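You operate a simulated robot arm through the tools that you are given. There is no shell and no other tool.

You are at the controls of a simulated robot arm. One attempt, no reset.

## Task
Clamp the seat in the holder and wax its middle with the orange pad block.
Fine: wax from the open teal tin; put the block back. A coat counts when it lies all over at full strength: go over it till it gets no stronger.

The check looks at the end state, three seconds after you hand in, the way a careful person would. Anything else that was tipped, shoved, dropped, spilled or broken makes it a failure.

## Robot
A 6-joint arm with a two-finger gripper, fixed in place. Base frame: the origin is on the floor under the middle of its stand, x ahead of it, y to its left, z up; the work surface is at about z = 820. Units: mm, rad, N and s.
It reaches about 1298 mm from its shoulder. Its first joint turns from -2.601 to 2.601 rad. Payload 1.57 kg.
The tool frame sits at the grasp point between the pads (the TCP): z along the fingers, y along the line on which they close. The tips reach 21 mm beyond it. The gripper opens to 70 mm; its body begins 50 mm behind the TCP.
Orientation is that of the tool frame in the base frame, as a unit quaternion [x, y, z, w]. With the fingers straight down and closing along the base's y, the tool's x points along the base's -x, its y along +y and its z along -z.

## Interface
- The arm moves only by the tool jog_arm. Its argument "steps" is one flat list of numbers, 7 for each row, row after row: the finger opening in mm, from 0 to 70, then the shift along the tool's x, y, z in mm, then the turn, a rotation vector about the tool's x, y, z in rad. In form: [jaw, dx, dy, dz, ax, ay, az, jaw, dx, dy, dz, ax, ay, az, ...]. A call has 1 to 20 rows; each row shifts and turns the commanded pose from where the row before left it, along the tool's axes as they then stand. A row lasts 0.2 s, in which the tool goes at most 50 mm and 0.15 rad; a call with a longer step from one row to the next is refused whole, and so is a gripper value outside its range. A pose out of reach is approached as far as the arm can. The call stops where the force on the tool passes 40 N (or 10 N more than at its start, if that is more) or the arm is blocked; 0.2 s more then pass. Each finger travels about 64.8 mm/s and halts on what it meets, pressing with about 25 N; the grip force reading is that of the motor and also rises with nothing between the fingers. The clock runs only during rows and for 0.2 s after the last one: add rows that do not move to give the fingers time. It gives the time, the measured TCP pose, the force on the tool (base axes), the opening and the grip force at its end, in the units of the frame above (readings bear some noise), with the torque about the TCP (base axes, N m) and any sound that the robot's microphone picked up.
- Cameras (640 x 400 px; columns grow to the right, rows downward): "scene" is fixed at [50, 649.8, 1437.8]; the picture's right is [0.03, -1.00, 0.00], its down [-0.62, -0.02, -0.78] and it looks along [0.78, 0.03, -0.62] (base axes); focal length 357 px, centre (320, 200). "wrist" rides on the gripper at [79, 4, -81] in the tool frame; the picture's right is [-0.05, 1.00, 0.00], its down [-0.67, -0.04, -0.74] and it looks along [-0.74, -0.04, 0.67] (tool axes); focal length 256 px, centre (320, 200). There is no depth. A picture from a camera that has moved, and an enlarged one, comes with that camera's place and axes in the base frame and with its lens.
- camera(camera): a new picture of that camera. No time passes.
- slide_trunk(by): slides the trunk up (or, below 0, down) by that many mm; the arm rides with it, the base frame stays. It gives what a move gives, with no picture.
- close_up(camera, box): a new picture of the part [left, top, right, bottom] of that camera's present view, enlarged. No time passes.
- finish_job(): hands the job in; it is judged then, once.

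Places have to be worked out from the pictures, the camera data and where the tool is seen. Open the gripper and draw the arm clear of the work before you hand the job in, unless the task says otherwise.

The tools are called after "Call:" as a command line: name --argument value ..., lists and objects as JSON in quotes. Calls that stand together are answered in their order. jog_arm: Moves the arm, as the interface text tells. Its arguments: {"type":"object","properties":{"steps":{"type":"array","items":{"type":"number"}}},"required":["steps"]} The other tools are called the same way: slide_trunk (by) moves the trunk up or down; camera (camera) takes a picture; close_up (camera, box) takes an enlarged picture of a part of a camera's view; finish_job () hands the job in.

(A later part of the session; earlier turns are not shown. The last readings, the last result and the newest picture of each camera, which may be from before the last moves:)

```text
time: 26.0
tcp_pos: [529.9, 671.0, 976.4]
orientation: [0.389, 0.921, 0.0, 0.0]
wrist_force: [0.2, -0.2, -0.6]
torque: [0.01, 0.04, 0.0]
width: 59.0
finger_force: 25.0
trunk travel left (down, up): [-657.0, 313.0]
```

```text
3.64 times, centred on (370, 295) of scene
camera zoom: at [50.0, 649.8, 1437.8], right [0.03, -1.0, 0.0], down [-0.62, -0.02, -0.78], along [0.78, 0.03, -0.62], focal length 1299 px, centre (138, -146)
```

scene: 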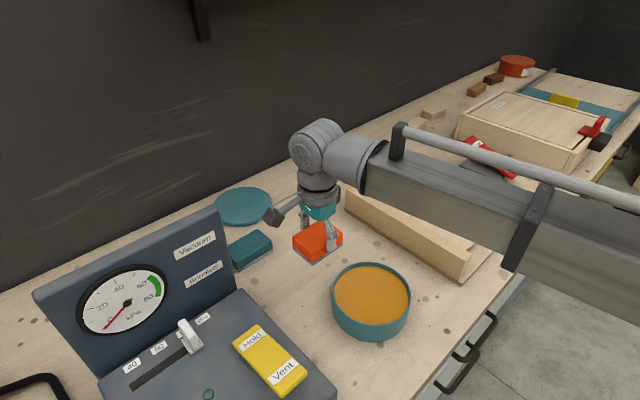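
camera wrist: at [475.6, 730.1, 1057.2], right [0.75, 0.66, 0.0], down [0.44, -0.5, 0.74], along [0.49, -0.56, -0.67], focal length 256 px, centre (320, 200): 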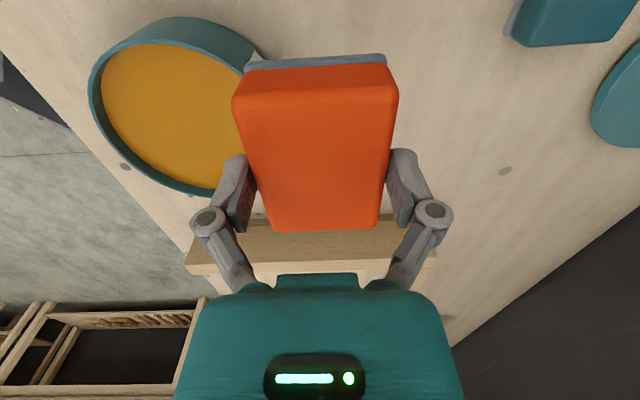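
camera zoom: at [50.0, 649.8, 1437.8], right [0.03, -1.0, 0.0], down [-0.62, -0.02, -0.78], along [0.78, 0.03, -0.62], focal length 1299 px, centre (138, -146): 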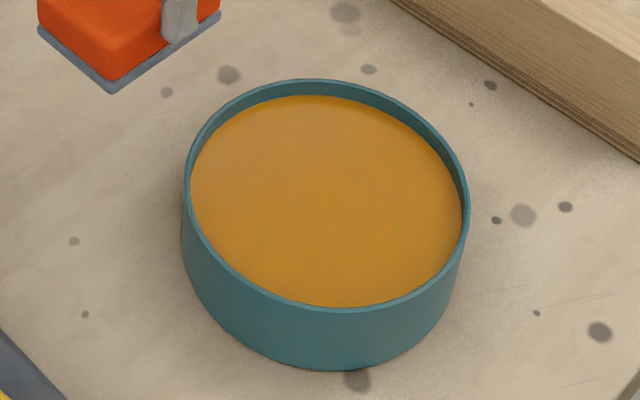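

Scene and wrist rays agree: tin centre ≈ (478, 565), rim radius ≈ 74 mm at z≈874, wax surface about z≈863. I move the block over the tin's centre at the present height.

Call:
jog_arm --steps '[40, -13.2, -37.1, 0, 0, 0, 0, 40, -13.2, -37.1, 0, 0, 0, 0, 40, -13.2, -37.1, 0, 0, 0, 0, 40, 0, 0, 0, 0, 0, 0]'

Call:
camera --camera "wrist"

Call:
close_up --camera "scene" --box '[280, 200, 460, 350]'

```text
time: 27.0
tcp_pos: [479.0, 565.5, 975.0]
orientation: [0.388, 0.922, 0.001, 0.0]
wrist_force: [0.1, -1.1, -2.1]
torque: [0.03, -0.01, -0.01]
width: 59.5
finger_force: 24.9
trunk travel left (down, up): [-657.0, 313.0]
```

```text
taken
camera wrist: at [424.4, 625.1, 1057.2], right [0.75, 0.66, 0.0], down [0.44, -0.5, 0.74], along [0.49, -0.56, -0.67], focal length 256 px, centre (320, 200)
```

wrist: 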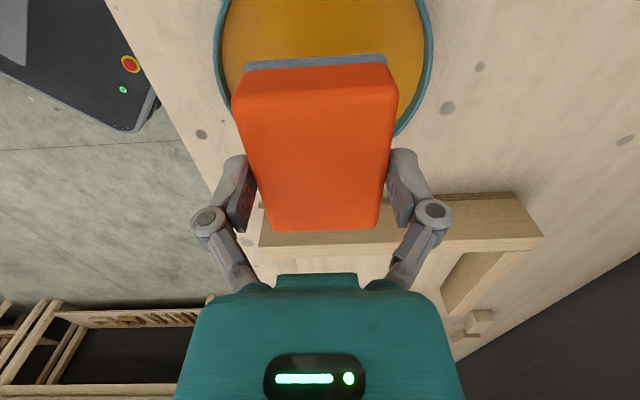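

```text
2.67 times, centred on (370, 275) of scene
camera zoom: at [50.0, 649.8, 1437.8], right [0.03, -1.0, 0.0], down [-0.62, -0.02, -0.78], along [0.78, 0.03, -0.62], focal length 953 px, centre (187, 0)
```

zoom: 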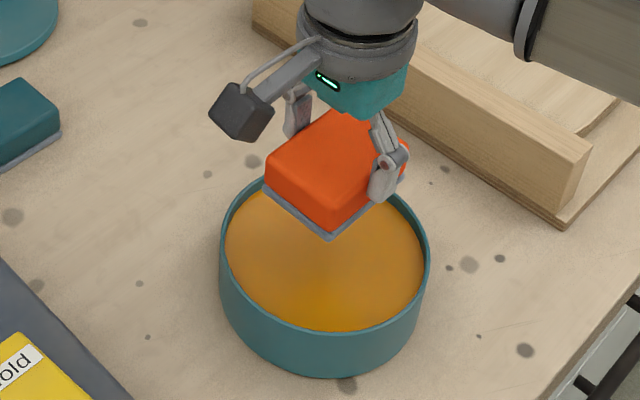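

The block is centred over the tin (rim visible equally left and right). I lower 62 mm, then approach the wax in small steps.

Call:
slide_trunk --by -62

Call:
camera --camera "wrist"

Call:
close_up --camera "scene" --box '[280, 200, 460, 350]'

```text
time: 28.1
tcp_pos: [477.5, 565.4, 914.2]
orientation: [0.389, 0.921, 0.0, -0.001]
wrist_force: [-0.5, 0.5, -1.8]
torque: [0.0, 0.0, 0.0]
width: 59.6
finger_force: 25.3
trunk travel left (down, up): [-595.0, 375.0]
```

```text
taken
camera wrist: at [424.4, 625.3, 995.1], right [0.75, 0.66, 0.0], down [0.44, -0.5, 0.74], along [0.49, -0.56, -0.67], focal length 256 px, centre (320, 200)
```

wrist: 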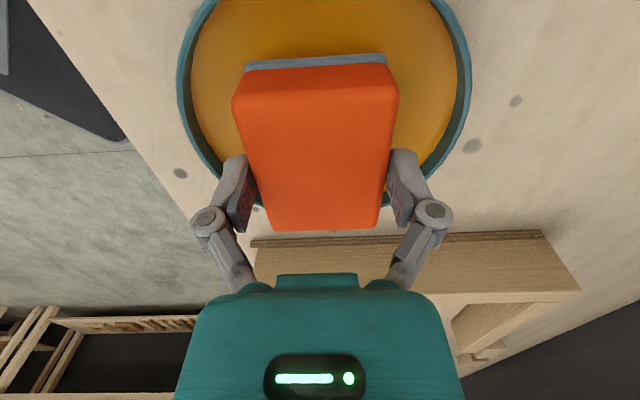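

```text
2.67 times, centred on (370, 275) of scene
camera zoom: at [50.0, 649.8, 1437.8], right [0.03, -1.0, 0.0], down [-0.62, -0.02, -0.78], along [0.78, 0.03, -0.62], focal length 953 px, centre (187, 0)
```

zoom: 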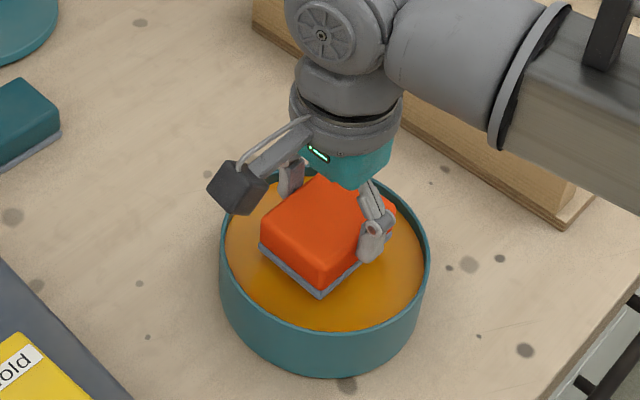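

Centred with room all round. I lower 10 mm, then 3 mm steps watching the force.

Call:
slide_trunk --by -10

Call:
slide_trunk --by -3

Call:
close_up --camera "scene" --box '[310, 230, 430, 340]'

```text
time: 28.6
tcp_pos: [478.7, 565.6, 903.7]
orientation: [0.388, 0.921, 0.0, -0.001]
wrist_force: [1.3, -0.2, -1.6]
torque: [0.0, 0.01, -0.03]
width: 59.3
finger_force: 25.2
trunk travel left (down, up): [-585.0, 385.0]
```

```text
time: 29.2
tcp_pos: [477.8, 564.8, 900.4]
orientation: [0.388, 0.922, 0.001, -0.001]
wrist_force: [0.0, -0.8, -1.1]
torque: [0.04, 0.02, -0.02]
width: 59.3
finger_force: 25.4
trunk travel left (down, up): [-582.0, 388.0]
```

```text
3.64 times, centred on (370, 285) of scene
camera zoom: at [50.0, 649.8, 1437.8], right [0.03, -1.0, 0.0], down [-0.62, -0.02, -0.78], along [0.78, 0.03, -0.62], focal length 1299 px, centre (138, -109)
```

zoom: 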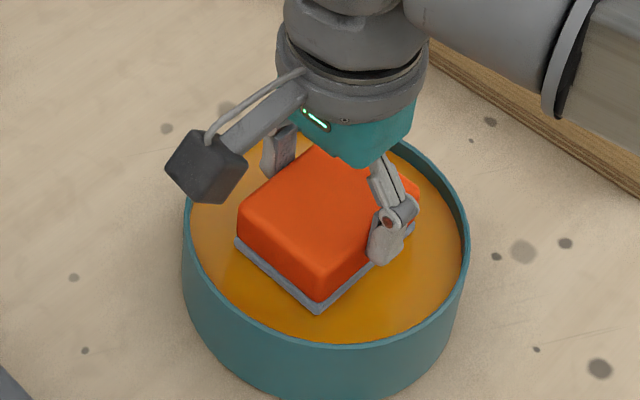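

No contact yet (pad bottom ≈ z 864). I continue in 2 mm steps.

Call:
slide_trunk --by -2

Call:
slide_trunk --by -2

Call:
close_up --camera "scene" --box '[310, 230, 430, 340]'

```text
time: 29.7
tcp_pos: [478.6, 565.3, 899.4]
orientation: [0.388, 0.922, 0.001, -0.001]
wrist_force: [0.2, 0.7, 5.2]
torque: [0.01, 0.02, 0.05]
width: 59.5
finger_force: 24.7
trunk travel left (down, up): [-580.0, 390.0]
```

```text
time: 30.2
tcp_pos: [478.0, 565.5, 897.3]
orientation: [0.389, 0.921, 0.001, 0.0]
wrist_force: [3.9, 3.8, 17.5]
torque: [0.07, -0.1, 0.07]
width: 59.9
finger_force: 24.8
trunk travel left (down, up): [-578.0, 392.0]
```

```text
3.64 times, centred on (370, 285) of scene
camera zoom: at [50.0, 649.8, 1437.8], right [0.03, -1.0, 0.0], down [-0.62, -0.02, -0.78], along [0.78, 0.03, -0.62], focal length 1299 px, centre (138, -109)
```

zoom: 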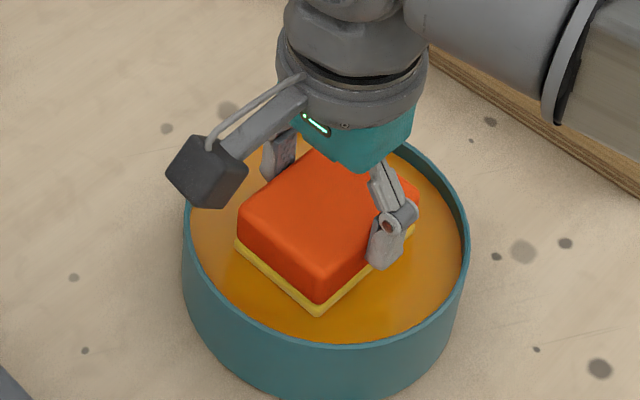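

The pad has turned yellow: it has taken wax (17 N on the surface). I lift 75 mm and check the pad.

Call:
slide_trunk --by 78

Call:
camera --camera "wrist"

Call:
camera --camera "scene"

```text
time: 31.4
tcp_pos: [478.9, 566.1, 974.9]
orientation: [0.388, 0.922, 0.0, -0.002]
wrist_force: [0.0, -0.1, -0.4]
torque: [-0.01, 0.0, 0.02]
width: 59.7
finger_force: 25.4
trunk travel left (down, up): [-656.0, 314.0]
```

```text
taken
camera wrist: at [424.5, 625.5, 1056.0], right [0.75, 0.66, 0.0], down [0.44, -0.5, 0.74], along [0.49, -0.56, -0.67], focal length 256 px, centre (320, 200)
```

wrist: 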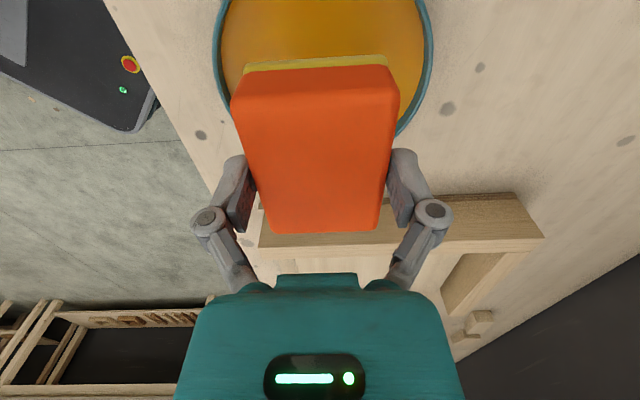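

```text
taken
```

scene: 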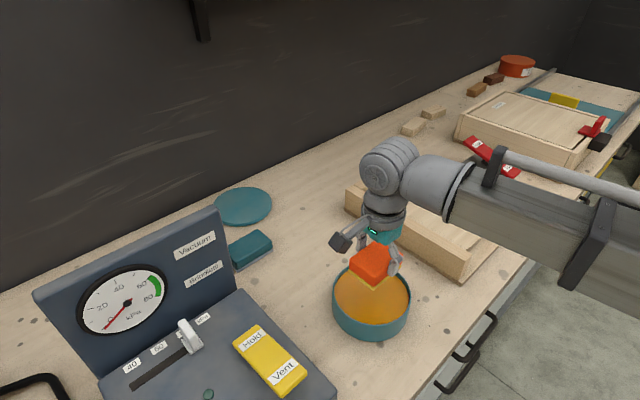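

Wax is loaded on the pad. From the scene view the seat spans roughly 270 × 190 mm with centre near (782, 370); I move to beside it so the wrist camera can see the whole seat unobstructed.

Call:
jog_arm --steps '[40, -30.2, 29.5, 0, 0, 0, 0, 40, -30.2, 29.5, 0, 0, 0, 0, 40, -30.2, 29.5, 0, 0, 0, 0, 40, -30.2, 29.5, 0, 0, 0, 0, 40, -30.2, 29.5, 0, 0, 0, 0, 40, -30.2, 29.5, 0, 0, 0, 0, 40, -30.2, 29.5, 0, 0, 0, 0, 40, -30.2, 29.5, 0, 0, 0, 0, 40, -30.2, 29.5, 0, 0, 0, 0, 40, 0, 0, 0, 0, 0, 0]'

Call:
camera --camera "wrist"

Call:
camera --camera "scene"

```text
time: 33.5
tcp_pos: [860.3, 557.9, 974.7]
orientation: [0.389, 0.921, 0.001, -0.001]
wrist_force: [0.6, 1.0, -1.4]
torque: [-0.02, 0.01, 0.0]
width: 59.3
finger_force: 25.5
trunk travel left (down, up): [-656.0, 314.0]
```

```text
taken
camera wrist: at [806.7, 616.7, 1055.9], right [0.75, 0.66, 0.0], down [0.44, -0.5, 0.74], along [0.49, -0.56, -0.67], focal length 256 px, centre (320, 200)
```

wrist: 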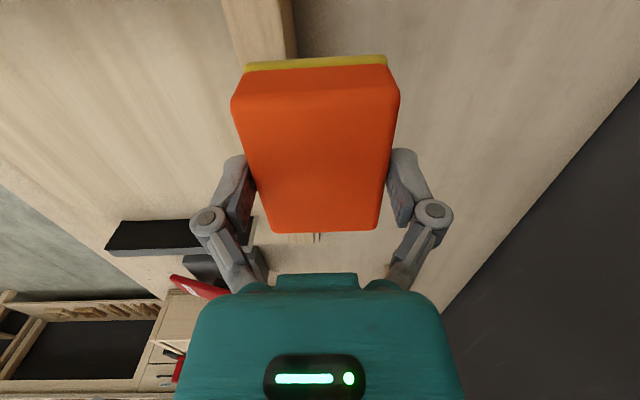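

```text
taken
```

scene: 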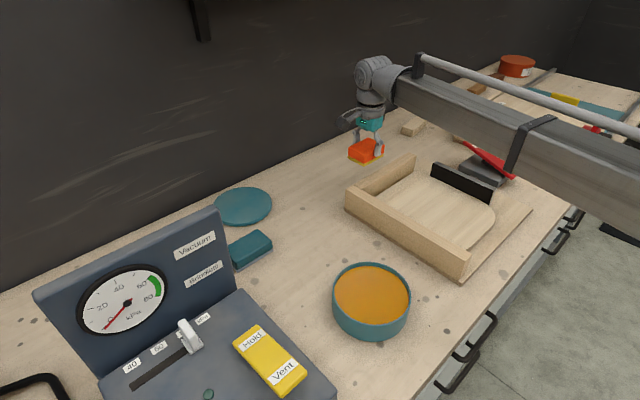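

The seat is cut off at the top here, so I raise the trunk 120 mm and back off a bit to see it whole.

Call:
slide_trunk --by 120

Call:
jog_arm --steps '[40, 29.8, 24.4, 0, 0, 0, 0, 40, 29.8, 24.4, 0, 0, 0, 0, 40, 29.8, 24.4, 0, 0, 0, 0, 40, 0, 0, 0, 0, 0, 0]'

Call:
camera --camera "wrist"

```text
time: 35.0
tcp_pos: [858.8, 558.1, 1094.4]
orientation: [0.388, 0.922, 0.0, -0.002]
wrist_force: [-0.5, -0.5, -1.0]
torque: [-0.02, 0.0, 0.01]
width: 59.6
finger_force: 25.1
trunk travel left (down, up): [-776.0, 194.0]
```

```text
time: 36.0
tcp_pos: [851.5, 671.3, 1095.5]
orientation: [0.389, 0.921, 0.0, -0.001]
wrist_force: [-0.1, 0.0, -1.3]
torque: [-0.02, -0.01, 0.0]
width: 59.4
finger_force: 25.2
trunk travel left (down, up): [-776.0, 194.0]
```

```text
taken
camera wrist: at [797.7, 730.7, 1175.9], right [0.75, 0.66, 0.0], down [0.44, -0.5, 0.74], along [0.49, -0.56, -0.67], focal length 256 px, centre (320, 200)
```

wrist: 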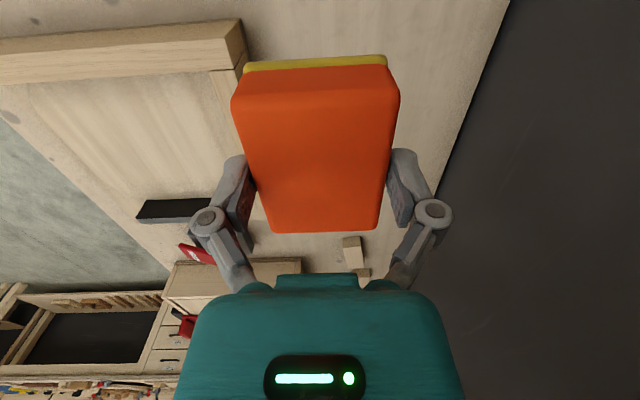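

Call:
close_up --camera "wrist" --box '[0, 0, 260, 260]'

Call:
close_up --camera "scene" --box '[335, 130, 545, 290]'

```text
1.54 times, centred on (130, 130) of wrist
camera zoom: at [797.7, 730.7, 1175.9], right [0.75, 0.66, 0.0], down [0.44, -0.5, 0.74], along [0.49, -0.56, -0.67], focal length 394 px, centre (612, 308)
```

zoom: 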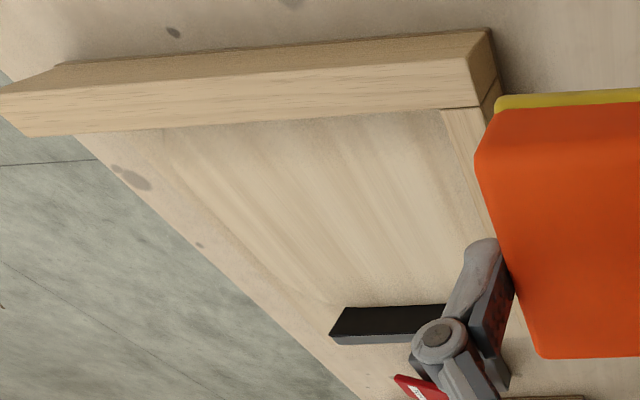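

```text
2.50 times, centred on (440, 210) of scene
camera zoom: at [50.0, 649.8, 1437.8], right [0.03, -1.0, 0.0], down [-0.62, -0.02, -0.78], along [0.78, 0.03, -0.62], focal length 893 px, centre (20, 175)
```

zoom: 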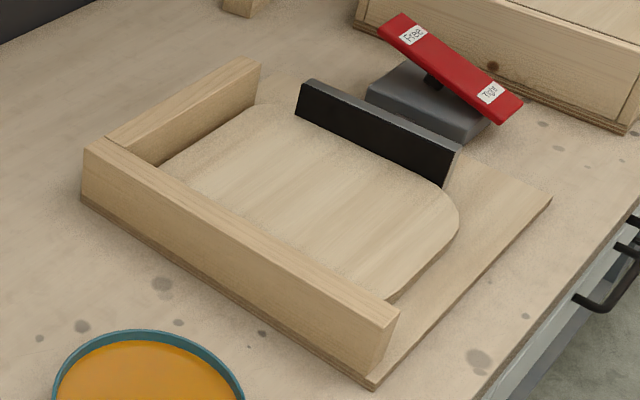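

From the views: fence inner face, jaw face and short fence put the seat at about 276 × 242 mm, centre ≈ (767, 378), edges aligned with the tool axes within 1°. I move above the seat centre at this height.

Call:
jog_arm --steps '[40, -21.5, -37.9, 0, 0, 0, 0, 40, -21.5, -37.9, 0, 0, 0, 0, 40, -21.5, -37.9, 0, 0, 0, 0, 40, -21.5, -37.9, 0, 0, 0, 0, 40, -21.5, -37.9, 0, 0, 0, 0, 40, -21.5, -37.9, 0, 0, 0, 0, 40, -21.5, -37.9, 0, 0, 0, 0, 40, 0, 0, 0, 0, 0, 0]'

Call:
camera --camera "wrist"

Call:
close_up --camera "scene" --box '[320, 60, 560, 290]'

```text
time: 37.9
tcp_pos: [767.1, 379.7, 1094.4]
orientation: [0.388, 0.922, 0.0, -0.001]
wrist_force: [0.5, -0.8, -0.2]
torque: [0.0, 0.02, -0.02]
width: 59.5
finger_force: 24.5
trunk travel left (down, up): [-776.0, 194.0]
```

```text
taken
camera wrist: at [712.7, 439.5, 1176.0], right [0.75, 0.66, 0.0], down [0.44, -0.5, 0.74], along [0.49, -0.56, -0.67], focal length 256 px, centre (320, 200)
```

wrist: 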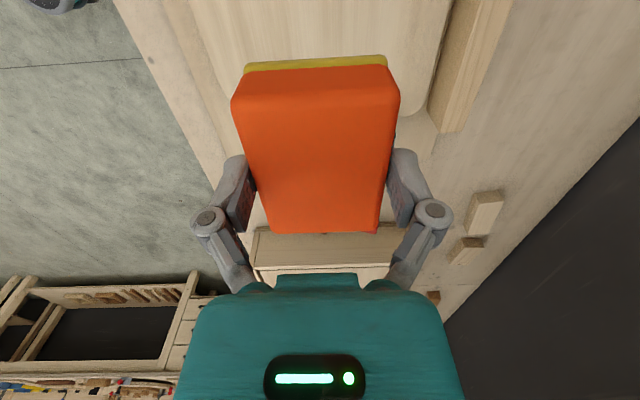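

```text
1.74 times, centred on (440, 175) of scene
camera zoom: at [50.0, 649.8, 1437.8], right [0.03, -1.0, 0.0], down [-0.62, -0.02, -0.78], along [0.78, 0.03, -0.62], focal length 621 px, centre (111, 244)
```

zoom: 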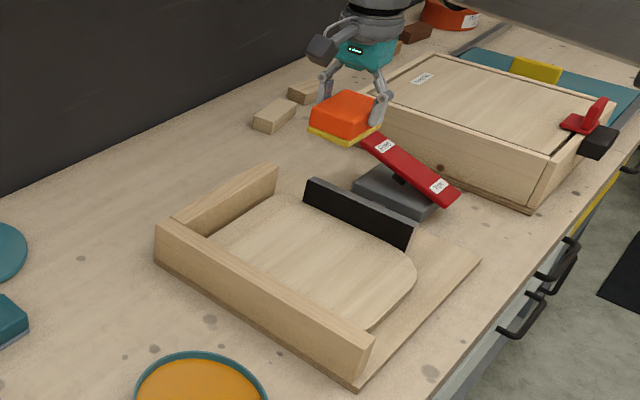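

Position matches the seat's middle (seat end edges computed at ±140 mm along its length). I lower in stages, checking clearance.

Call:
slide_trunk --by -160

Call:
camera --camera "scene"

Call:
camera --camera "wrist"

```text
time: 39.7
tcp_pos: [765.2, 380.8, 935.2]
orientation: [0.388, 0.922, 0.001, -0.001]
wrist_force: [-0.3, -0.5, -1.6]
torque: [-0.04, -0.02, 0.02]
width: 59.4
finger_force: 25.2
trunk travel left (down, up): [-616.0, 354.0]
```

```text
taken
```

scene: 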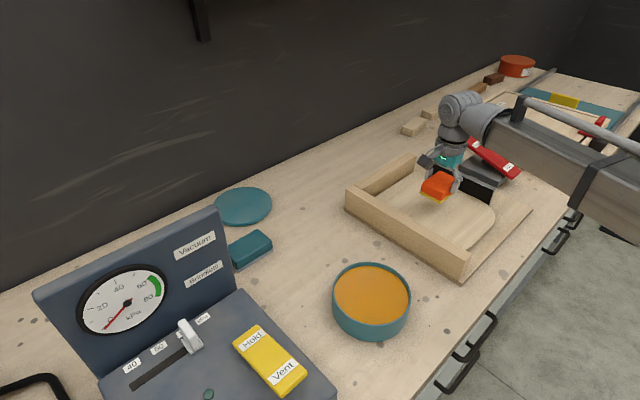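

```text
taken
camera wrist: at [712.5, 439.8, 1016.1], right [0.75, 0.66, 0.0], down [0.44, -0.5, 0.74], along [0.49, -0.56, -0.67], focal length 256 px, centre (320, 200)
```

wrist: 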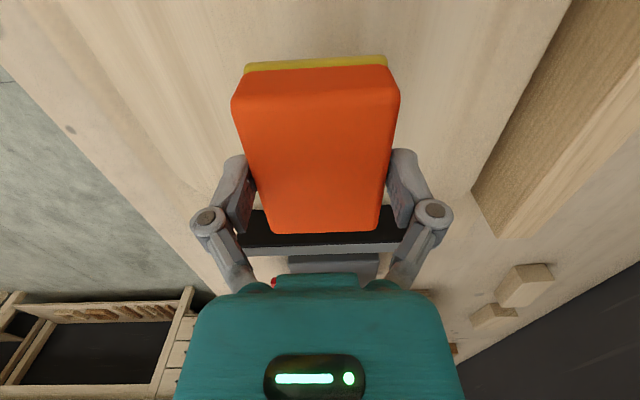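

Clear on all sides. I lower 35 mm more and then creep down to touch the seat.

Call:
slide_trunk --by -35

Call:
slide_trunk --by -6

Call:
close_up --camera "scene" --box '[380, 120, 520, 250]'

```text
time: 40.5
tcp_pos: [766.5, 380.7, 899.5]
orientation: [0.388, 0.921, 0.0, -0.001]
wrist_force: [0.0, 0.3, -0.9]
torque: [-0.01, 0.0, -0.01]
width: 59.5
finger_force: 25.1
trunk travel left (down, up): [-581.0, 389.0]
```

```text
time: 41.0
tcp_pos: [766.7, 380.4, 894.2]
orientation: [0.388, 0.922, 0.001, -0.001]
wrist_force: [-0.4, -0.5, -0.8]
torque: [-0.03, 0.0, 0.04]
width: 59.5
finger_force: 24.9
trunk travel left (down, up): [-575.0, 395.0]
```

```text
3.08 times, centred on (450, 185) of scene
camera zoom: at [50.0, 649.8, 1437.8], right [0.03, -1.0, 0.0], down [-0.62, -0.02, -0.78], along [0.78, 0.03, -0.62], focal length 1099 px, centre (-80, 246)
```

zoom: 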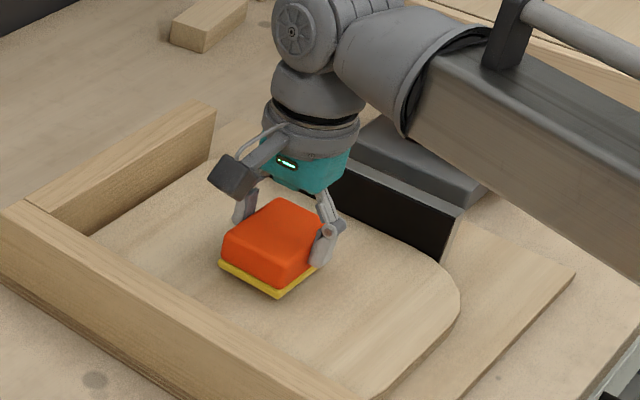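

Still no contact (pad bottom ≈ z 858). I creep down further.

Call:
slide_trunk --by -5

Call:
slide_trunk --by -3

Call:
slide_trunk --by -3

```text
time: 41.6
tcp_pos: [764.9, 381.5, 889.5]
orientation: [0.389, 0.921, 0.0, -0.001]
wrist_force: [1.1, -0.9, -0.3]
torque: [0.0, -0.02, 0.0]
width: 59.4
finger_force: 24.8
trunk travel left (down, up): [-570.0, 400.0]
```

```text
time: 42.1
tcp_pos: [767.1, 379.2, 885.6]
orientation: [0.388, 0.922, 0.0, 0.0]
wrist_force: [-0.1, 0.5, -2.1]
torque: [0.03, -0.03, -0.01]
width: 59.4
finger_force: 25.1
trunk travel left (down, up): [-567.0, 403.0]
```

```text
time: 42.6
tcp_pos: [766.5, 380.2, 884.2]
orientation: [0.388, 0.922, 0.0, 0.001]
wrist_force: [6.0, 3.3, 17.7]
torque: [0.07, -0.14, -0.01]
width: 59.7
finger_force: 25.3
trunk travel left (down, up): [-564.0, 406.0]
```

Contact with the seat at TCP z≈885 (now 17 N). I make a first short stroke along tool x at moderate speed and watch the force.

Call:
jog_arm --steps '[40, 10, 0, 0, 0, 0, 0, 40, 10, 0, 0, 0, 0, 0, 40, 10, 0, 0, 0, 0, 0, 40, 10, 0, 0, 0, 0, 0]'

Call:
close_up --camera "scene" --box '[380, 120, 520, 250]'

Call:
camera --camera "wrist"

```text
time: 43.6
tcp_pos: [738.2, 410.0, 883.8]
orientation: [0.389, 0.921, 0.001, 0.0]
wrist_force: [2.5, -2.5, 14.5]
torque: [-0.32, -0.19, -0.01]
width: 59.5
finger_force: 24.9
trunk travel left (down, up): [-564.0, 406.0]
```

```text
3.08 times, centred on (450, 185) of scene
camera zoom: at [50.0, 649.8, 1437.8], right [0.03, -1.0, 0.0], down [-0.62, -0.02, -0.78], along [0.78, 0.03, -0.62], focal length 1099 px, centre (-80, 246)
```

zoom: 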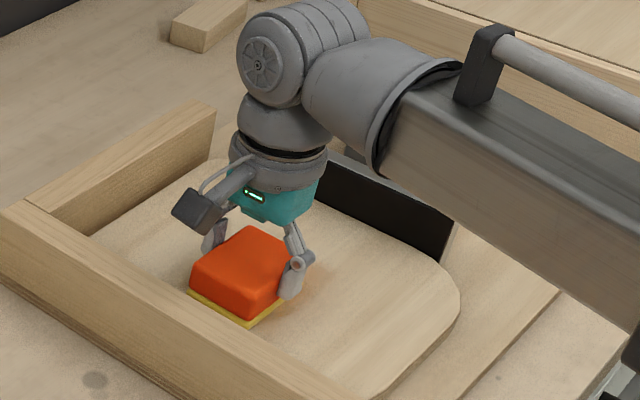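

```text
taken
camera wrist: at [684.0, 468.4, 965.1], right [0.75, 0.66, 0.0], down [0.44, -0.5, 0.74], along [0.49, -0.56, -0.67], focal length 256 px, centre (320, 200)
```

wrist: 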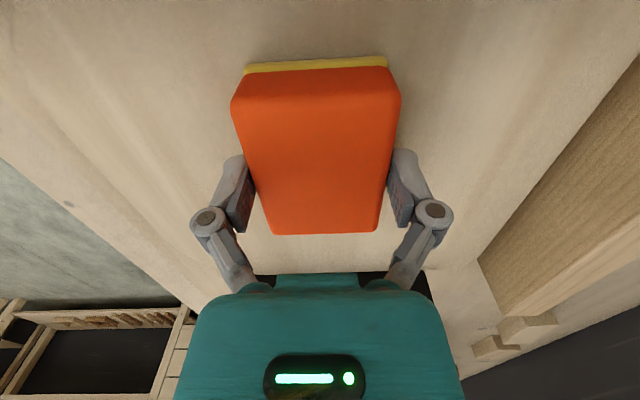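

The stroke is smooth at ~14 N. I stroke back 85 mm toward the jaw and look at the trace left behind.

Call:
jog_arm --steps '[40, -10, 0, 0, 0, 0, 0, 40, -10, 0, 0, 0, 0, 0, 40, -10, 0, 0, 0, 0, 0, 40, -10, 0, 0, 0, 0, 0, 40, -10, 0, 0, 0, 0, 0, 40, -10, 0, 0, 0, 0, 0, 40, -10, 0, 0, 0, 0, 0, 40, -10, 0, 0, 0, 0, 0]'

Call:
close_up --camera "scene" --box '[380, 120, 520, 250]'

Call:
camera --camera "wrist"

```text
time: 45.4
tcp_pos: [793.6, 350.4, 884.0]
orientation: [0.389, 0.921, 0.0, 0.001]
wrist_force: [-1.1, 1.4, 11.5]
torque: [0.25, 0.2, -0.05]
width: 59.5
finger_force: 25.6
trunk travel left (down, up): [-564.0, 406.0]
```

```text
3.08 times, centred on (450, 185) of scene
camera zoom: at [50.0, 649.8, 1437.8], right [0.03, -1.0, 0.0], down [-0.62, -0.02, -0.78], along [0.78, 0.03, -0.62], focal length 1099 px, centre (-80, 246)
```

zoom: 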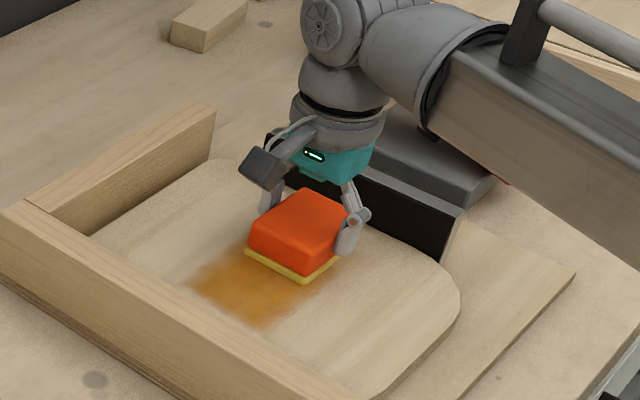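

```text
taken
camera wrist: at [739.8, 410.8, 964.9], right [0.75, 0.66, 0.0], down [0.44, -0.5, 0.74], along [0.49, -0.56, -0.67], focal length 256 px, centre (320, 200)
```

wrist: 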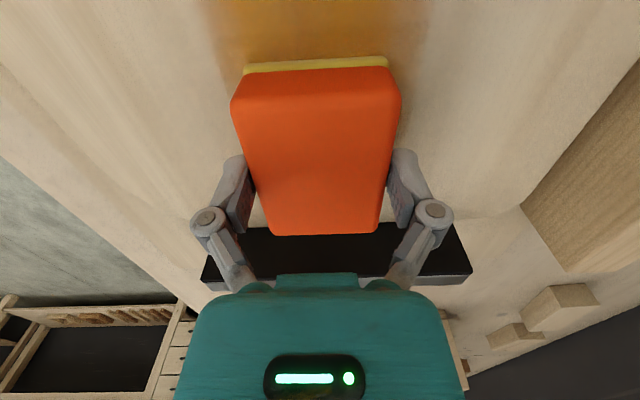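

A clear amber coat appears where the pad has passed (peak in the overlap), so it works. I now start systematic lanes along the seat's length, keeping ≥20 mm from jaw and fences.

Call:
jog_arm --steps '[40, -11, 0, 0, 0, 0, 0, 40, 0, 15.5, 0, 0, 0, 0, 40, 0, 15.5, 0, 0, 0, 0, 40, 0, 15.5, 0, 0, 0, 0, 40, 0, 15.5, 0, 0, 0, 0, 40, 0, -15.5, 0, 0, 0, 0, 40, 0, -15.5, 0, 0, 0, 0, 40, 0, -15.5, 0, 0, 0, 0, 40, 0, -15.5, 0, 0, 0, 0, 40, 0, -15.5, 0, 0, 0, 0, 40, 0, -15.5, 0, 0, 0, 0, 40, 0, -15.5, 0, 0, 0, 0, 40, 0, -15.5, 0, 0, 0, 0, 40, 25, 0, 0, 0, 0, 0, 40, 0, 15.5, 0, 0, 0, 0, 40, 0, 15.5, 0, 0, 0, 0, 40, 0, 15.5, 0, 0, 0, 0, 40, 0, 15.5, 0, 0, 0, 0, 40, 0, 15.5, 0, 0, 0, 0, 40, 0, 15.5, 0, 0, 0, 0]'

Call:
close_up --camera "scene" --box '[380, 120, 520, 250]'

Call:
camera --camera "wrist"

```text
time: 49.6
tcp_pos: [806.7, 381.5, 883.3]
orientation: [0.389, 0.921, 0.001, 0.0]
wrist_force: [-0.8, -1.0, 7.8]
torque: [-0.09, 0.06, 0.01]
width: 59.7
finger_force: 24.3
trunk travel left (down, up): [-564.0, 406.0]
```

```text
3.08 times, centred on (450, 185) of scene
camera zoom: at [50.0, 649.8, 1437.8], right [0.03, -1.0, 0.0], down [-0.62, -0.02, -0.78], along [0.78, 0.03, -0.62], focal length 1099 px, centre (-80, 246)
```

zoom: 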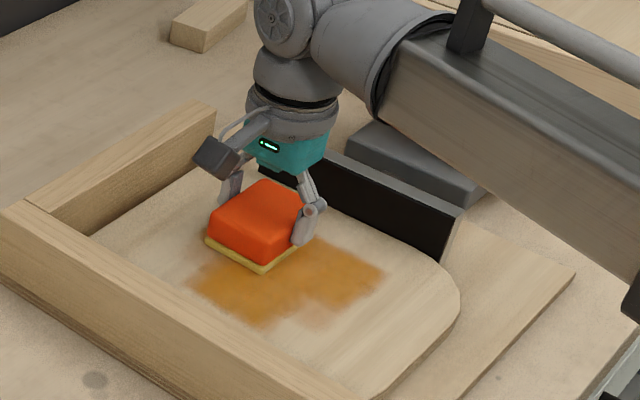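

```text
taken
camera wrist: at [752.7, 442.5, 964.7], right [0.75, 0.66, 0.0], down [0.44, -0.5, 0.74], along [0.49, -0.56, -0.67], focal length 256 px, centre (320, 200)
```

wrist: 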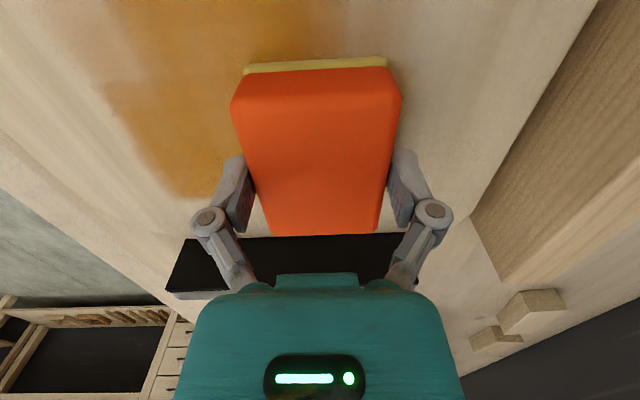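

The coat's edges appear at about ±70 mm from the centre even where the pad went further, so the middle zone seems to be ~140 × 140 mm around my centre. I continue the lanes across it.

Call:
jog_arm --steps '[40, 0, 15.5, 0, 0, 0, 0, 40, 0, 15.5, 0, 0, 0, 0, 40, 25, 0, 0, 0, 0, 0, 40, 0, -15.5, 0, 0, 0, 0, 40, 0, -15.5, 0, 0, 0, 0, 40, 0, -15.5, 0, 0, 0, 0, 40, 0, -15.5, 0, 0, 0, 0, 40, 0, -15.5, 0, 0, 0, 0, 40, 0, -15.5, 0, 0, 0, 0, 40, 0, -15.5, 0, 0, 0, 0, 40, 0, -15.5, 0, 0, 0, 0, 40, 25, 0, 0, 0, 0, 0, 40, 0, 15.5, 0, 0, 0, 0, 40, 0, 15.5, 0, 0, 0, 0, 40, 0, 15.5, 0, 0, 0, 0, 40, 0, 15.5, 0, 0, 0, 0, 40, 0, 15.5, 0, 0, 0, 0, 40, 0, 15.5, 0, 0, 0, 0, 40, 0, 15.5, 0, 0, 0, 0, 40, 0, 15.5, 0, 0, 0, 0]'

Call:
close_up --camera "scene" --box '[380, 120, 520, 250]'

Call:
camera --camera "wrist"

```text
time: 53.8
tcp_pos: [794.3, 442.3, 882.1]
orientation: [0.387, 0.922, 0.001, -0.001]
wrist_force: [-0.6, -1.2, 5.3]
torque: [-0.09, 0.06, 0.05]
width: 59.4
finger_force: 24.8
trunk travel left (down, up): [-564.0, 406.0]
```

```text
3.08 times, centred on (450, 185) of scene
camera zoom: at [50.0, 649.8, 1437.8], right [0.03, -1.0, 0.0], down [-0.62, -0.02, -0.78], along [0.78, 0.03, -0.62], focal length 1099 px, centre (-80, 246)
```

zoom: 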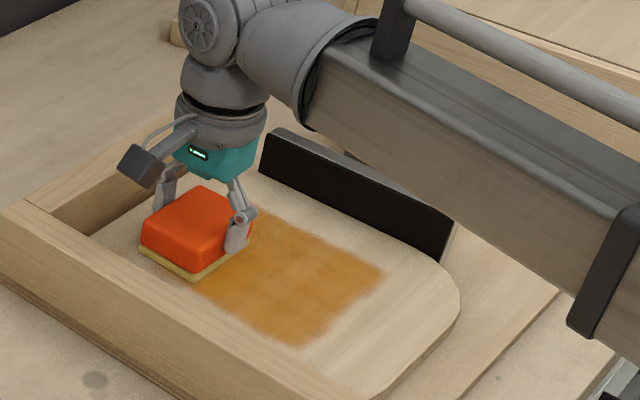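

```text
taken
camera wrist: at [740.1, 500.7, 964.6], right [0.75, 0.66, 0.0], down [0.44, -0.5, 0.74], along [0.49, -0.56, -0.67], focal length 256 px, centre (320, 200)
```

wrist: 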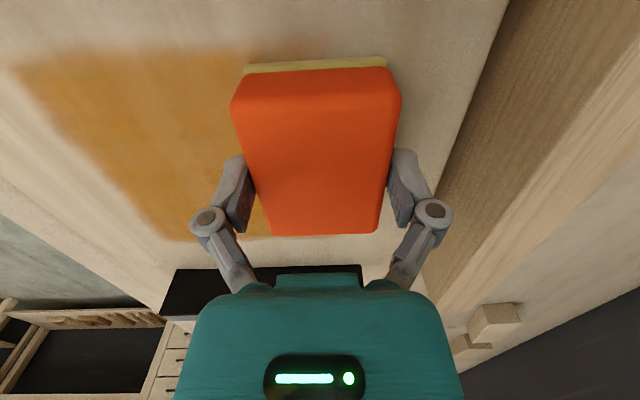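

The coated zone is a rectangle with a crisp border; the pad is getting paler (less wax). I do the last lane on the fence side, then inspect.

Call:
jog_arm --steps '[40, 22, 0, 0, 0, 0, 0, 40, 0, -15.5, 0, 0, 0, 0, 40, 0, -15.5, 0, 0, 0, 0, 40, 0, -15.5, 0, 0, 0, 0, 40, 0, -15.5, 0, 0, 0, 0, 40, 0, -15.5, 0, 0, 0, 0, 40, 0, -15.5, 0, 0, 0, 0, 40, 0, -15.5, 0, 0, 0, 0, 40, 0, -15.5, 0, 0, 0, 0, 40, 0, 15.5, 0, 0, 0, 0, 40, 0, 15.5, 0, 0, 0, 0, 40, 0, 15.5, 0, 0, 0, 0, 40, 0, 15.5, 0, 0, 0, 0, 40, 0, 15.5, 0, 0, 0, 0, 40, 0, 15.5, 0, 0, 0, 0, 40, 0, 15.5, 0, 0, 0, 0, 40, 0, 15.5, 0, 0, 0, 0]'

Call:
slide_trunk --by 45

Call:
close_up --camera "scene" --box '[380, 120, 520, 250]'

Call:
camera --camera "wrist"

```text
time: 57.4
tcp_pos: [778.0, 455.0, 882.9]
orientation: [0.389, 0.921, 0.001, -0.001]
wrist_force: [-0.9, -1.0, 4.8]
torque: [-0.07, 0.08, 0.01]
width: 59.3
finger_force: 25.0
trunk travel left (down, up): [-564.0, 406.0]
```

```text
time: 58.3
tcp_pos: [779.3, 456.1, 927.6]
orientation: [0.389, 0.921, 0.0, 0.0]
wrist_force: [-0.1, -0.2, 0.0]
torque: [0.0, 0.0, 0.01]
width: 59.5
finger_force: 24.8
trunk travel left (down, up): [-609.0, 361.0]
```

```text
3.08 times, centred on (450, 185) of scene
camera zoom: at [50.0, 649.8, 1437.8], right [0.03, -1.0, 0.0], down [-0.62, -0.02, -0.78], along [0.78, 0.03, -0.62], focal length 1099 px, centre (-80, 246)
```

zoom: 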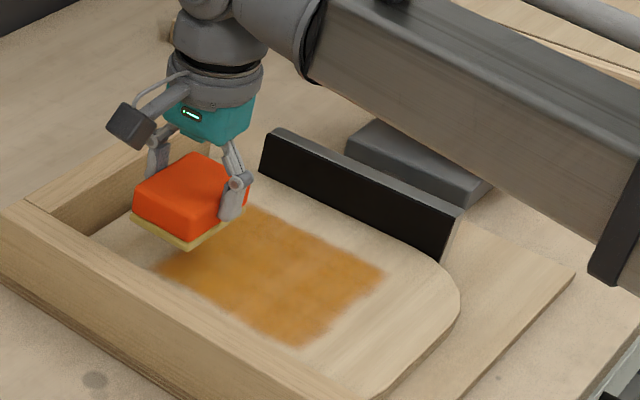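

```text
taken
camera wrist: at [725.3, 515.0, 1008.9], right [0.75, 0.66, 0.0], down [0.44, -0.5, 0.74], along [0.49, -0.56, -0.67], focal length 256 px, centre (320, 200)
```

wrist: 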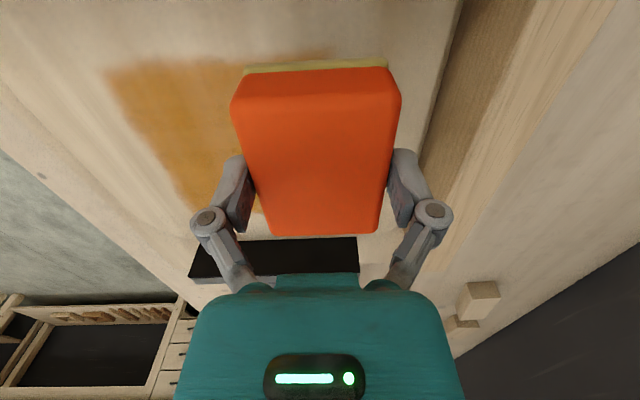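

The zone now has a coat but uneven, lighter toward the fence-side left corner, and the pad is pale. I lift and go back to the tin for more wax.

Call:
slide_trunk --by 45

Call:
jog_arm --steps '[40, 36.05, -17.4, 0, 0, 0, 0, 40, 36.05, -17.4, 0, 0, 0, 0, 40, 36.05, -17.4, 0, 0, 0, 0, 40, 36.05, -17.4, 0, 0, 0, 0, 40, 36.05, -17.4, 0, 0, 0, 0, 40, 36.05, -17.4, 0, 0, 0, 0, 40, 36.05, -17.4, 0, 0, 0, 0, 40, 36.05, -17.4, 0, 0, 0, 0, 40, 0, 0, 0, 0, 0, 0]'

Call:
close_up --camera "scene" --box '[380, 120, 520, 250]'

Call:
camera --camera "wrist"

```text
time: 59.2
tcp_pos: [779.9, 455.7, 973.0]
orientation: [0.389, 0.921, 0.001, -0.001]
wrist_force: [0.9, 0.2, -1.8]
torque: [0.0, 0.0, -0.06]
width: 59.4
finger_force: 24.7
trunk travel left (down, up): [-654.0, 316.0]
```

```text
time: 61.2
tcp_pos: [480.1, 566.0, 973.2]
orientation: [0.39, 0.921, 0.0, -0.001]
wrist_force: [-0.9, 0.0, -0.8]
torque: [-0.01, -0.02, 0.04]
width: 59.6
finger_force: 25.3
trunk travel left (down, up): [-654.0, 316.0]
```

```text
3.08 times, centred on (450, 185) of scene
camera zoom: at [50.0, 649.8, 1437.8], right [0.03, -1.0, 0.0], down [-0.62, -0.02, -0.78], along [0.78, 0.03, -0.62], focal length 1099 px, centre (-80, 246)
```

zoom: 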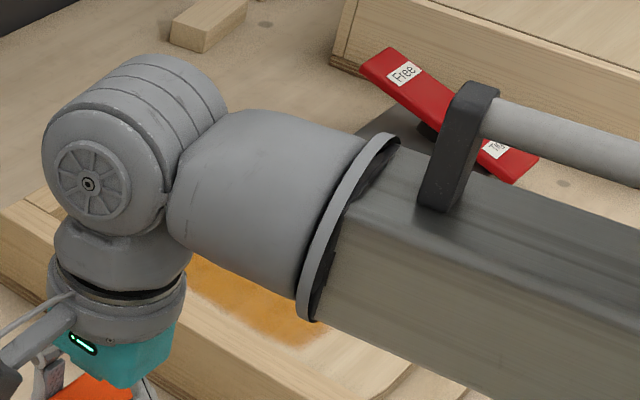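

```text
taken
camera wrist: at [425.0, 624.8, 1054.1], right [0.75, 0.66, 0.0], down [0.44, -0.5, 0.74], along [0.49, -0.56, -0.67], focal length 256 px, centre (320, 200)
```

wrist: 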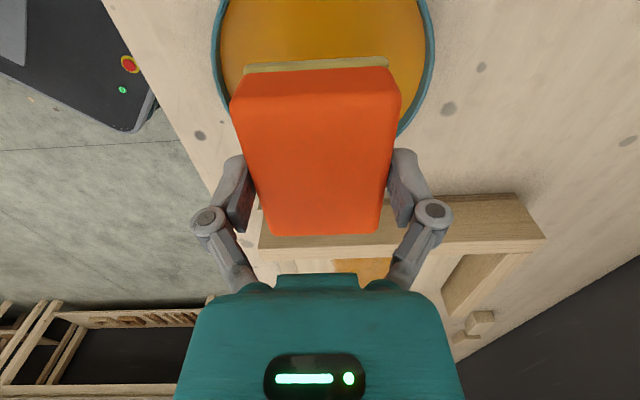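

Over the tin again; I lower to contact (trunk reading ~390–392 as before) in two steps.

Call:
slide_trunk --by -72

Call:
slide_trunk --by -4

Call:
close_up --camera "scene" --box '[310, 230, 430, 340]'

```text
time: 62.3
tcp_pos: [479.7, 565.0, 899.3]
orientation: [0.389, 0.921, 0.0, 0.0]
wrist_force: [0.1, 0.1, -2.0]
torque: [0.02, 0.0, -0.01]
width: 59.5
finger_force: 24.7
trunk travel left (down, up): [-582.0, 388.0]
```

```text
time: 62.8
tcp_pos: [479.8, 566.0, 896.7]
orientation: [0.389, 0.921, 0.001, -0.001]
wrist_force: [-0.5, 0.7, -0.8]
torque: [-0.02, 0.01, 0.0]
width: 59.8
finger_force: 25.2
trunk travel left (down, up): [-578.0, 392.0]
```

```text
3.64 times, centred on (370, 285) of scene
camera zoom: at [50.0, 649.8, 1437.8], right [0.03, -1.0, 0.0], down [-0.62, -0.02, -0.78], along [0.78, 0.03, -0.62], focal length 1299 px, centre (138, -109)
```

zoom: 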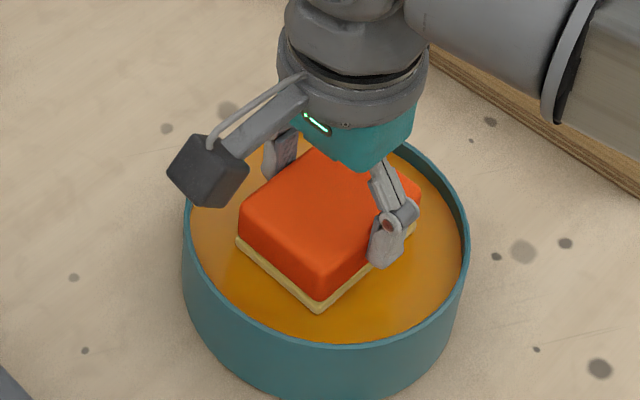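

No contact yet — the block has apparently slid up ~2 mm in the grip during rubbing. I go down a bit further.

Call:
slide_trunk --by -2

Call:
slide_trunk --by -1.5

Call:
close_up --camera "scene" --box '[310, 230, 430, 340]'

```text
time: 63.3
tcp_pos: [479.4, 564.2, 896.5]
orientation: [0.389, 0.921, 0.001, 0.0]
wrist_force: [3.8, 4.5, 17.9]
torque: [0.07, -0.1, 0.0]
width: 59.5
finger_force: 24.9
trunk travel left (down, up): [-576.0, 394.0]
```

```text
time: 63.8
tcp_pos: [477.7, 565.5, 894.0]
orientation: [0.389, 0.921, 0.002, -0.001]
wrist_force: [4.9, 4.9, 17.2]
torque: [0.12, -0.08, -0.01]
width: 59.6
finger_force: 24.9
trunk travel left (down, up): [-575.0, 395.0]
```

```text
3.64 times, centred on (370, 285) of scene
camera zoom: at [50.0, 649.8, 1437.8], right [0.03, -1.0, 0.0], down [-0.62, -0.02, -0.78], along [0.78, 0.03, -0.62], focal length 1299 px, centre (138, -109)
```

zoom: 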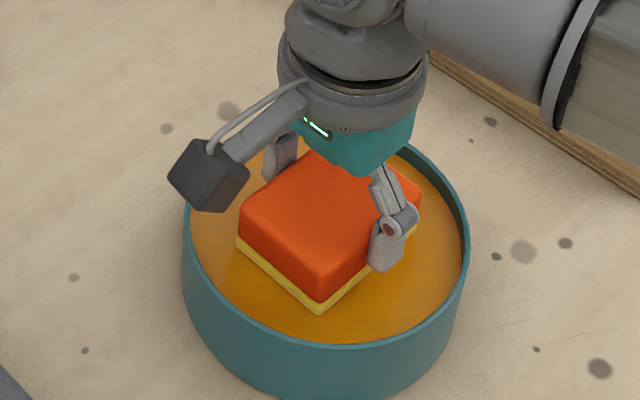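

The pad is bright yellow again. The block slips upward slightly in the grip at ~17 N, so I'll rub more gently. I lift off.

Call:
slide_trunk --by 80

Call:
camera --camera "wrist"

```text
time: 65.0
tcp_pos: [479.6, 565.6, 972.2]
orientation: [0.389, 0.921, 0.001, 0.0]
wrist_force: [0.4, 0.4, -2.0]
torque: [0.0, 0.03, 0.0]
width: 59.5
finger_force: 24.5
trunk travel left (down, up): [-655.0, 315.0]
```

```text
taken
camera wrist: at [425.6, 624.6, 1054.5], right [0.75, 0.66, 0.0], down [0.44, -0.5, 0.74], along [0.49, -0.56, -0.67], focal length 256 px, centre (320, 200)
```

wrist: 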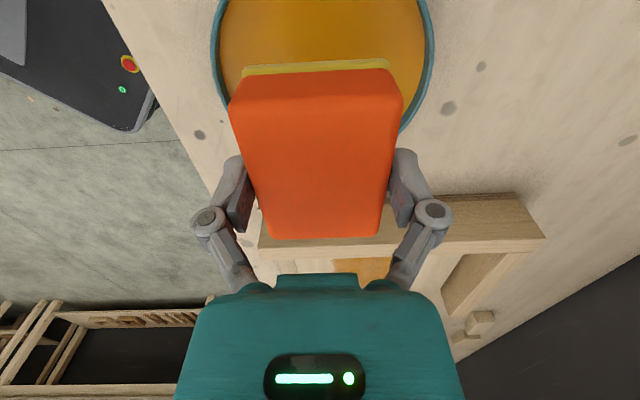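

Going back to the seat, starting at the weaker fence-side corner of the zone.

Call:
jog_arm --steps '[40, -35.7, 17.2, 0, 0, 0, 0, 40, -35.7, 17.2, 0, 0, 0, 0, 40, -35.7, 17.2, 0, 0, 0, 0, 40, -35.7, 17.2, 0, 0, 0, 0, 40, -35.7, 17.2, 0, 0, 0, 0, 40, -35.7, 17.2, 0, 0, 0, 0, 40, -35.7, 17.2, 0, 0, 0, 0, 40, -35.7, 17.2, 0, 0, 0, 0, 40, 0, 0, 0, 0, 0, 0]'

Call:
slide_trunk --by -88

Call:
slide_trunk --by -3

```text
time: 67.0
tcp_pos: [778.6, 455.0, 973.0]
orientation: [0.388, 0.922, 0.001, -0.001]
wrist_force: [0.1, -0.4, -1.0]
torque: [-0.01, 0.0, 0.02]
width: 59.3
finger_force: 25.0
trunk travel left (down, up): [-655.0, 315.0]
```

```text
time: 68.2
tcp_pos: [779.3, 455.3, 885.2]
orientation: [0.388, 0.922, 0.001, -0.001]
wrist_force: [-0.2, 0.4, -0.9]
torque: [-0.01, -0.04, -0.01]
width: 59.3
finger_force: 25.5
trunk travel left (down, up): [-567.0, 403.0]
```

```text
time: 68.7
tcp_pos: [779.8, 454.7, 883.0]
orientation: [0.388, 0.922, 0.001, -0.001]
wrist_force: [0.5, 0.7, -0.8]
torque: [0.0, 0.0, -0.04]
width: 59.6
finger_force: 24.9
trunk travel left (down, up): [-564.0, 406.0]
```

Not yet touching; I go down in 1 mm steps to get a gentle contact of about 8–12 N.

Call:
slide_trunk --by -1

Call:
slide_trunk --by -1

```text
time: 69.2
tcp_pos: [778.6, 454.1, 881.1]
orientation: [0.389, 0.921, 0.001, -0.001]
wrist_force: [0.2, -0.4, -0.6]
torque: [0.04, -0.03, 0.0]
width: 59.0
finger_force: 25.1
trunk travel left (down, up): [-563.0, 407.0]
```

```text
time: 69.8
tcp_pos: [778.3, 455.2, 880.5]
orientation: [0.389, 0.921, 0.001, -0.001]
wrist_force: [2.4, 1.5, 11.0]
torque: [0.08, -0.01, -0.02]
width: 59.5
finger_force: 24.5
trunk travel left (down, up): [-562.0, 408.0]
```

Contact at 11 N. I run lanes across the zone from the fence side.

Call:
jog_arm --steps '[40, 0, -15.5, 0, 0, 0, 0, 40, 0, -15.5, 0, 0, 0, 0, 40, 0, -15.5, 0, 0, 0, 0, 40, 0, -15.5, 0, 0, 0, 0, 40, 0, -15.5, 0, 0, 0, 0, 40, 0, -15.5, 0, 0, 0, 0, 40, 0, -15.5, 0, 0, 0, 0, 40, 0, -15.5, 0, 0, 0, 0, 40, -24, 0, 0, 0, 0, 0, 40, 0, 15.5, 0, 0, 0, 0, 40, 0, 15.5, 0, 0, 0, 0, 40, 0, 15.5, 0, 0, 0, 0, 40, 0, 15.5, 0, 0, 0, 0, 40, 0, 15.5, 0, 0, 0, 0, 40, 0, 15.5, 0, 0, 0, 0, 40, 0, 15.5, 0, 0, 0, 0, 40, 0, 15.5, 0, 0, 0, 0, 40, -24, 0, 0, 0, 0, 0, 40, 0, -15.5, 0, 0, 0, 0, 40, 0, -15.5, 0, 0, 0, 0]'

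Call:
close_up --camera "scene" --box '[380, 120, 520, 250]'

Call:
camera --camera "wrist"

```text
time: 74.0
tcp_pos: [788.5, 396.8, 880.9]
orientation: [0.388, 0.922, 0.002, 0.0]
wrist_force: [1.3, 0.9, 8.5]
torque: [0.22, -0.11, -0.03]
width: 59.4
finger_force: 25.3
trunk travel left (down, up): [-562.0, 408.0]
```

```text
3.08 times, centred on (450, 185) of scene
camera zoom: at [50.0, 649.8, 1437.8], right [0.03, -1.0, 0.0], down [-0.62, -0.02, -0.78], along [0.78, 0.03, -0.62], focal length 1099 px, centre (-80, 246)
```

zoom: 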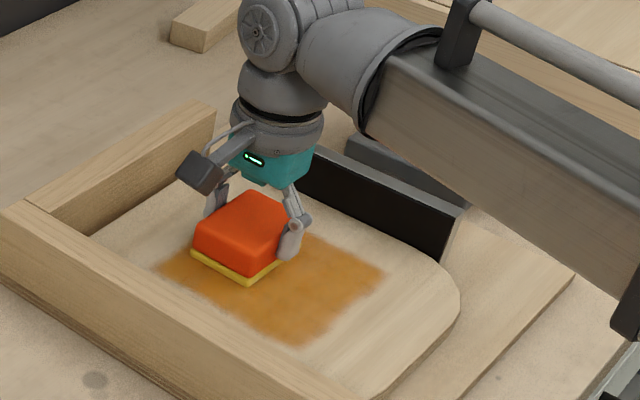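

```text
taken
camera wrist: at [736.1, 457.4, 962.1], right [0.75, 0.66, 0.0], down [0.44, -0.5, 0.74], along [0.49, -0.56, -0.67], focal length 256 px, centre (320, 200)
```

wrist: 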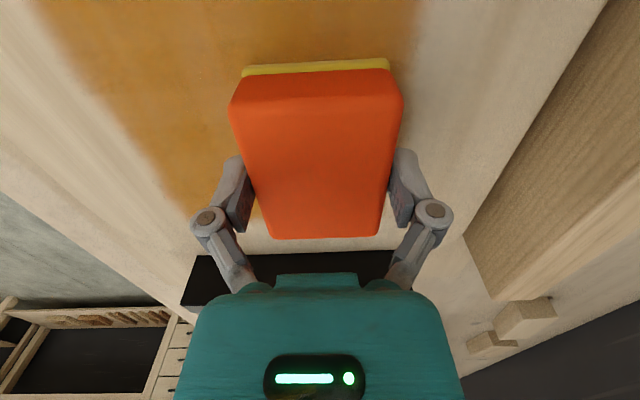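

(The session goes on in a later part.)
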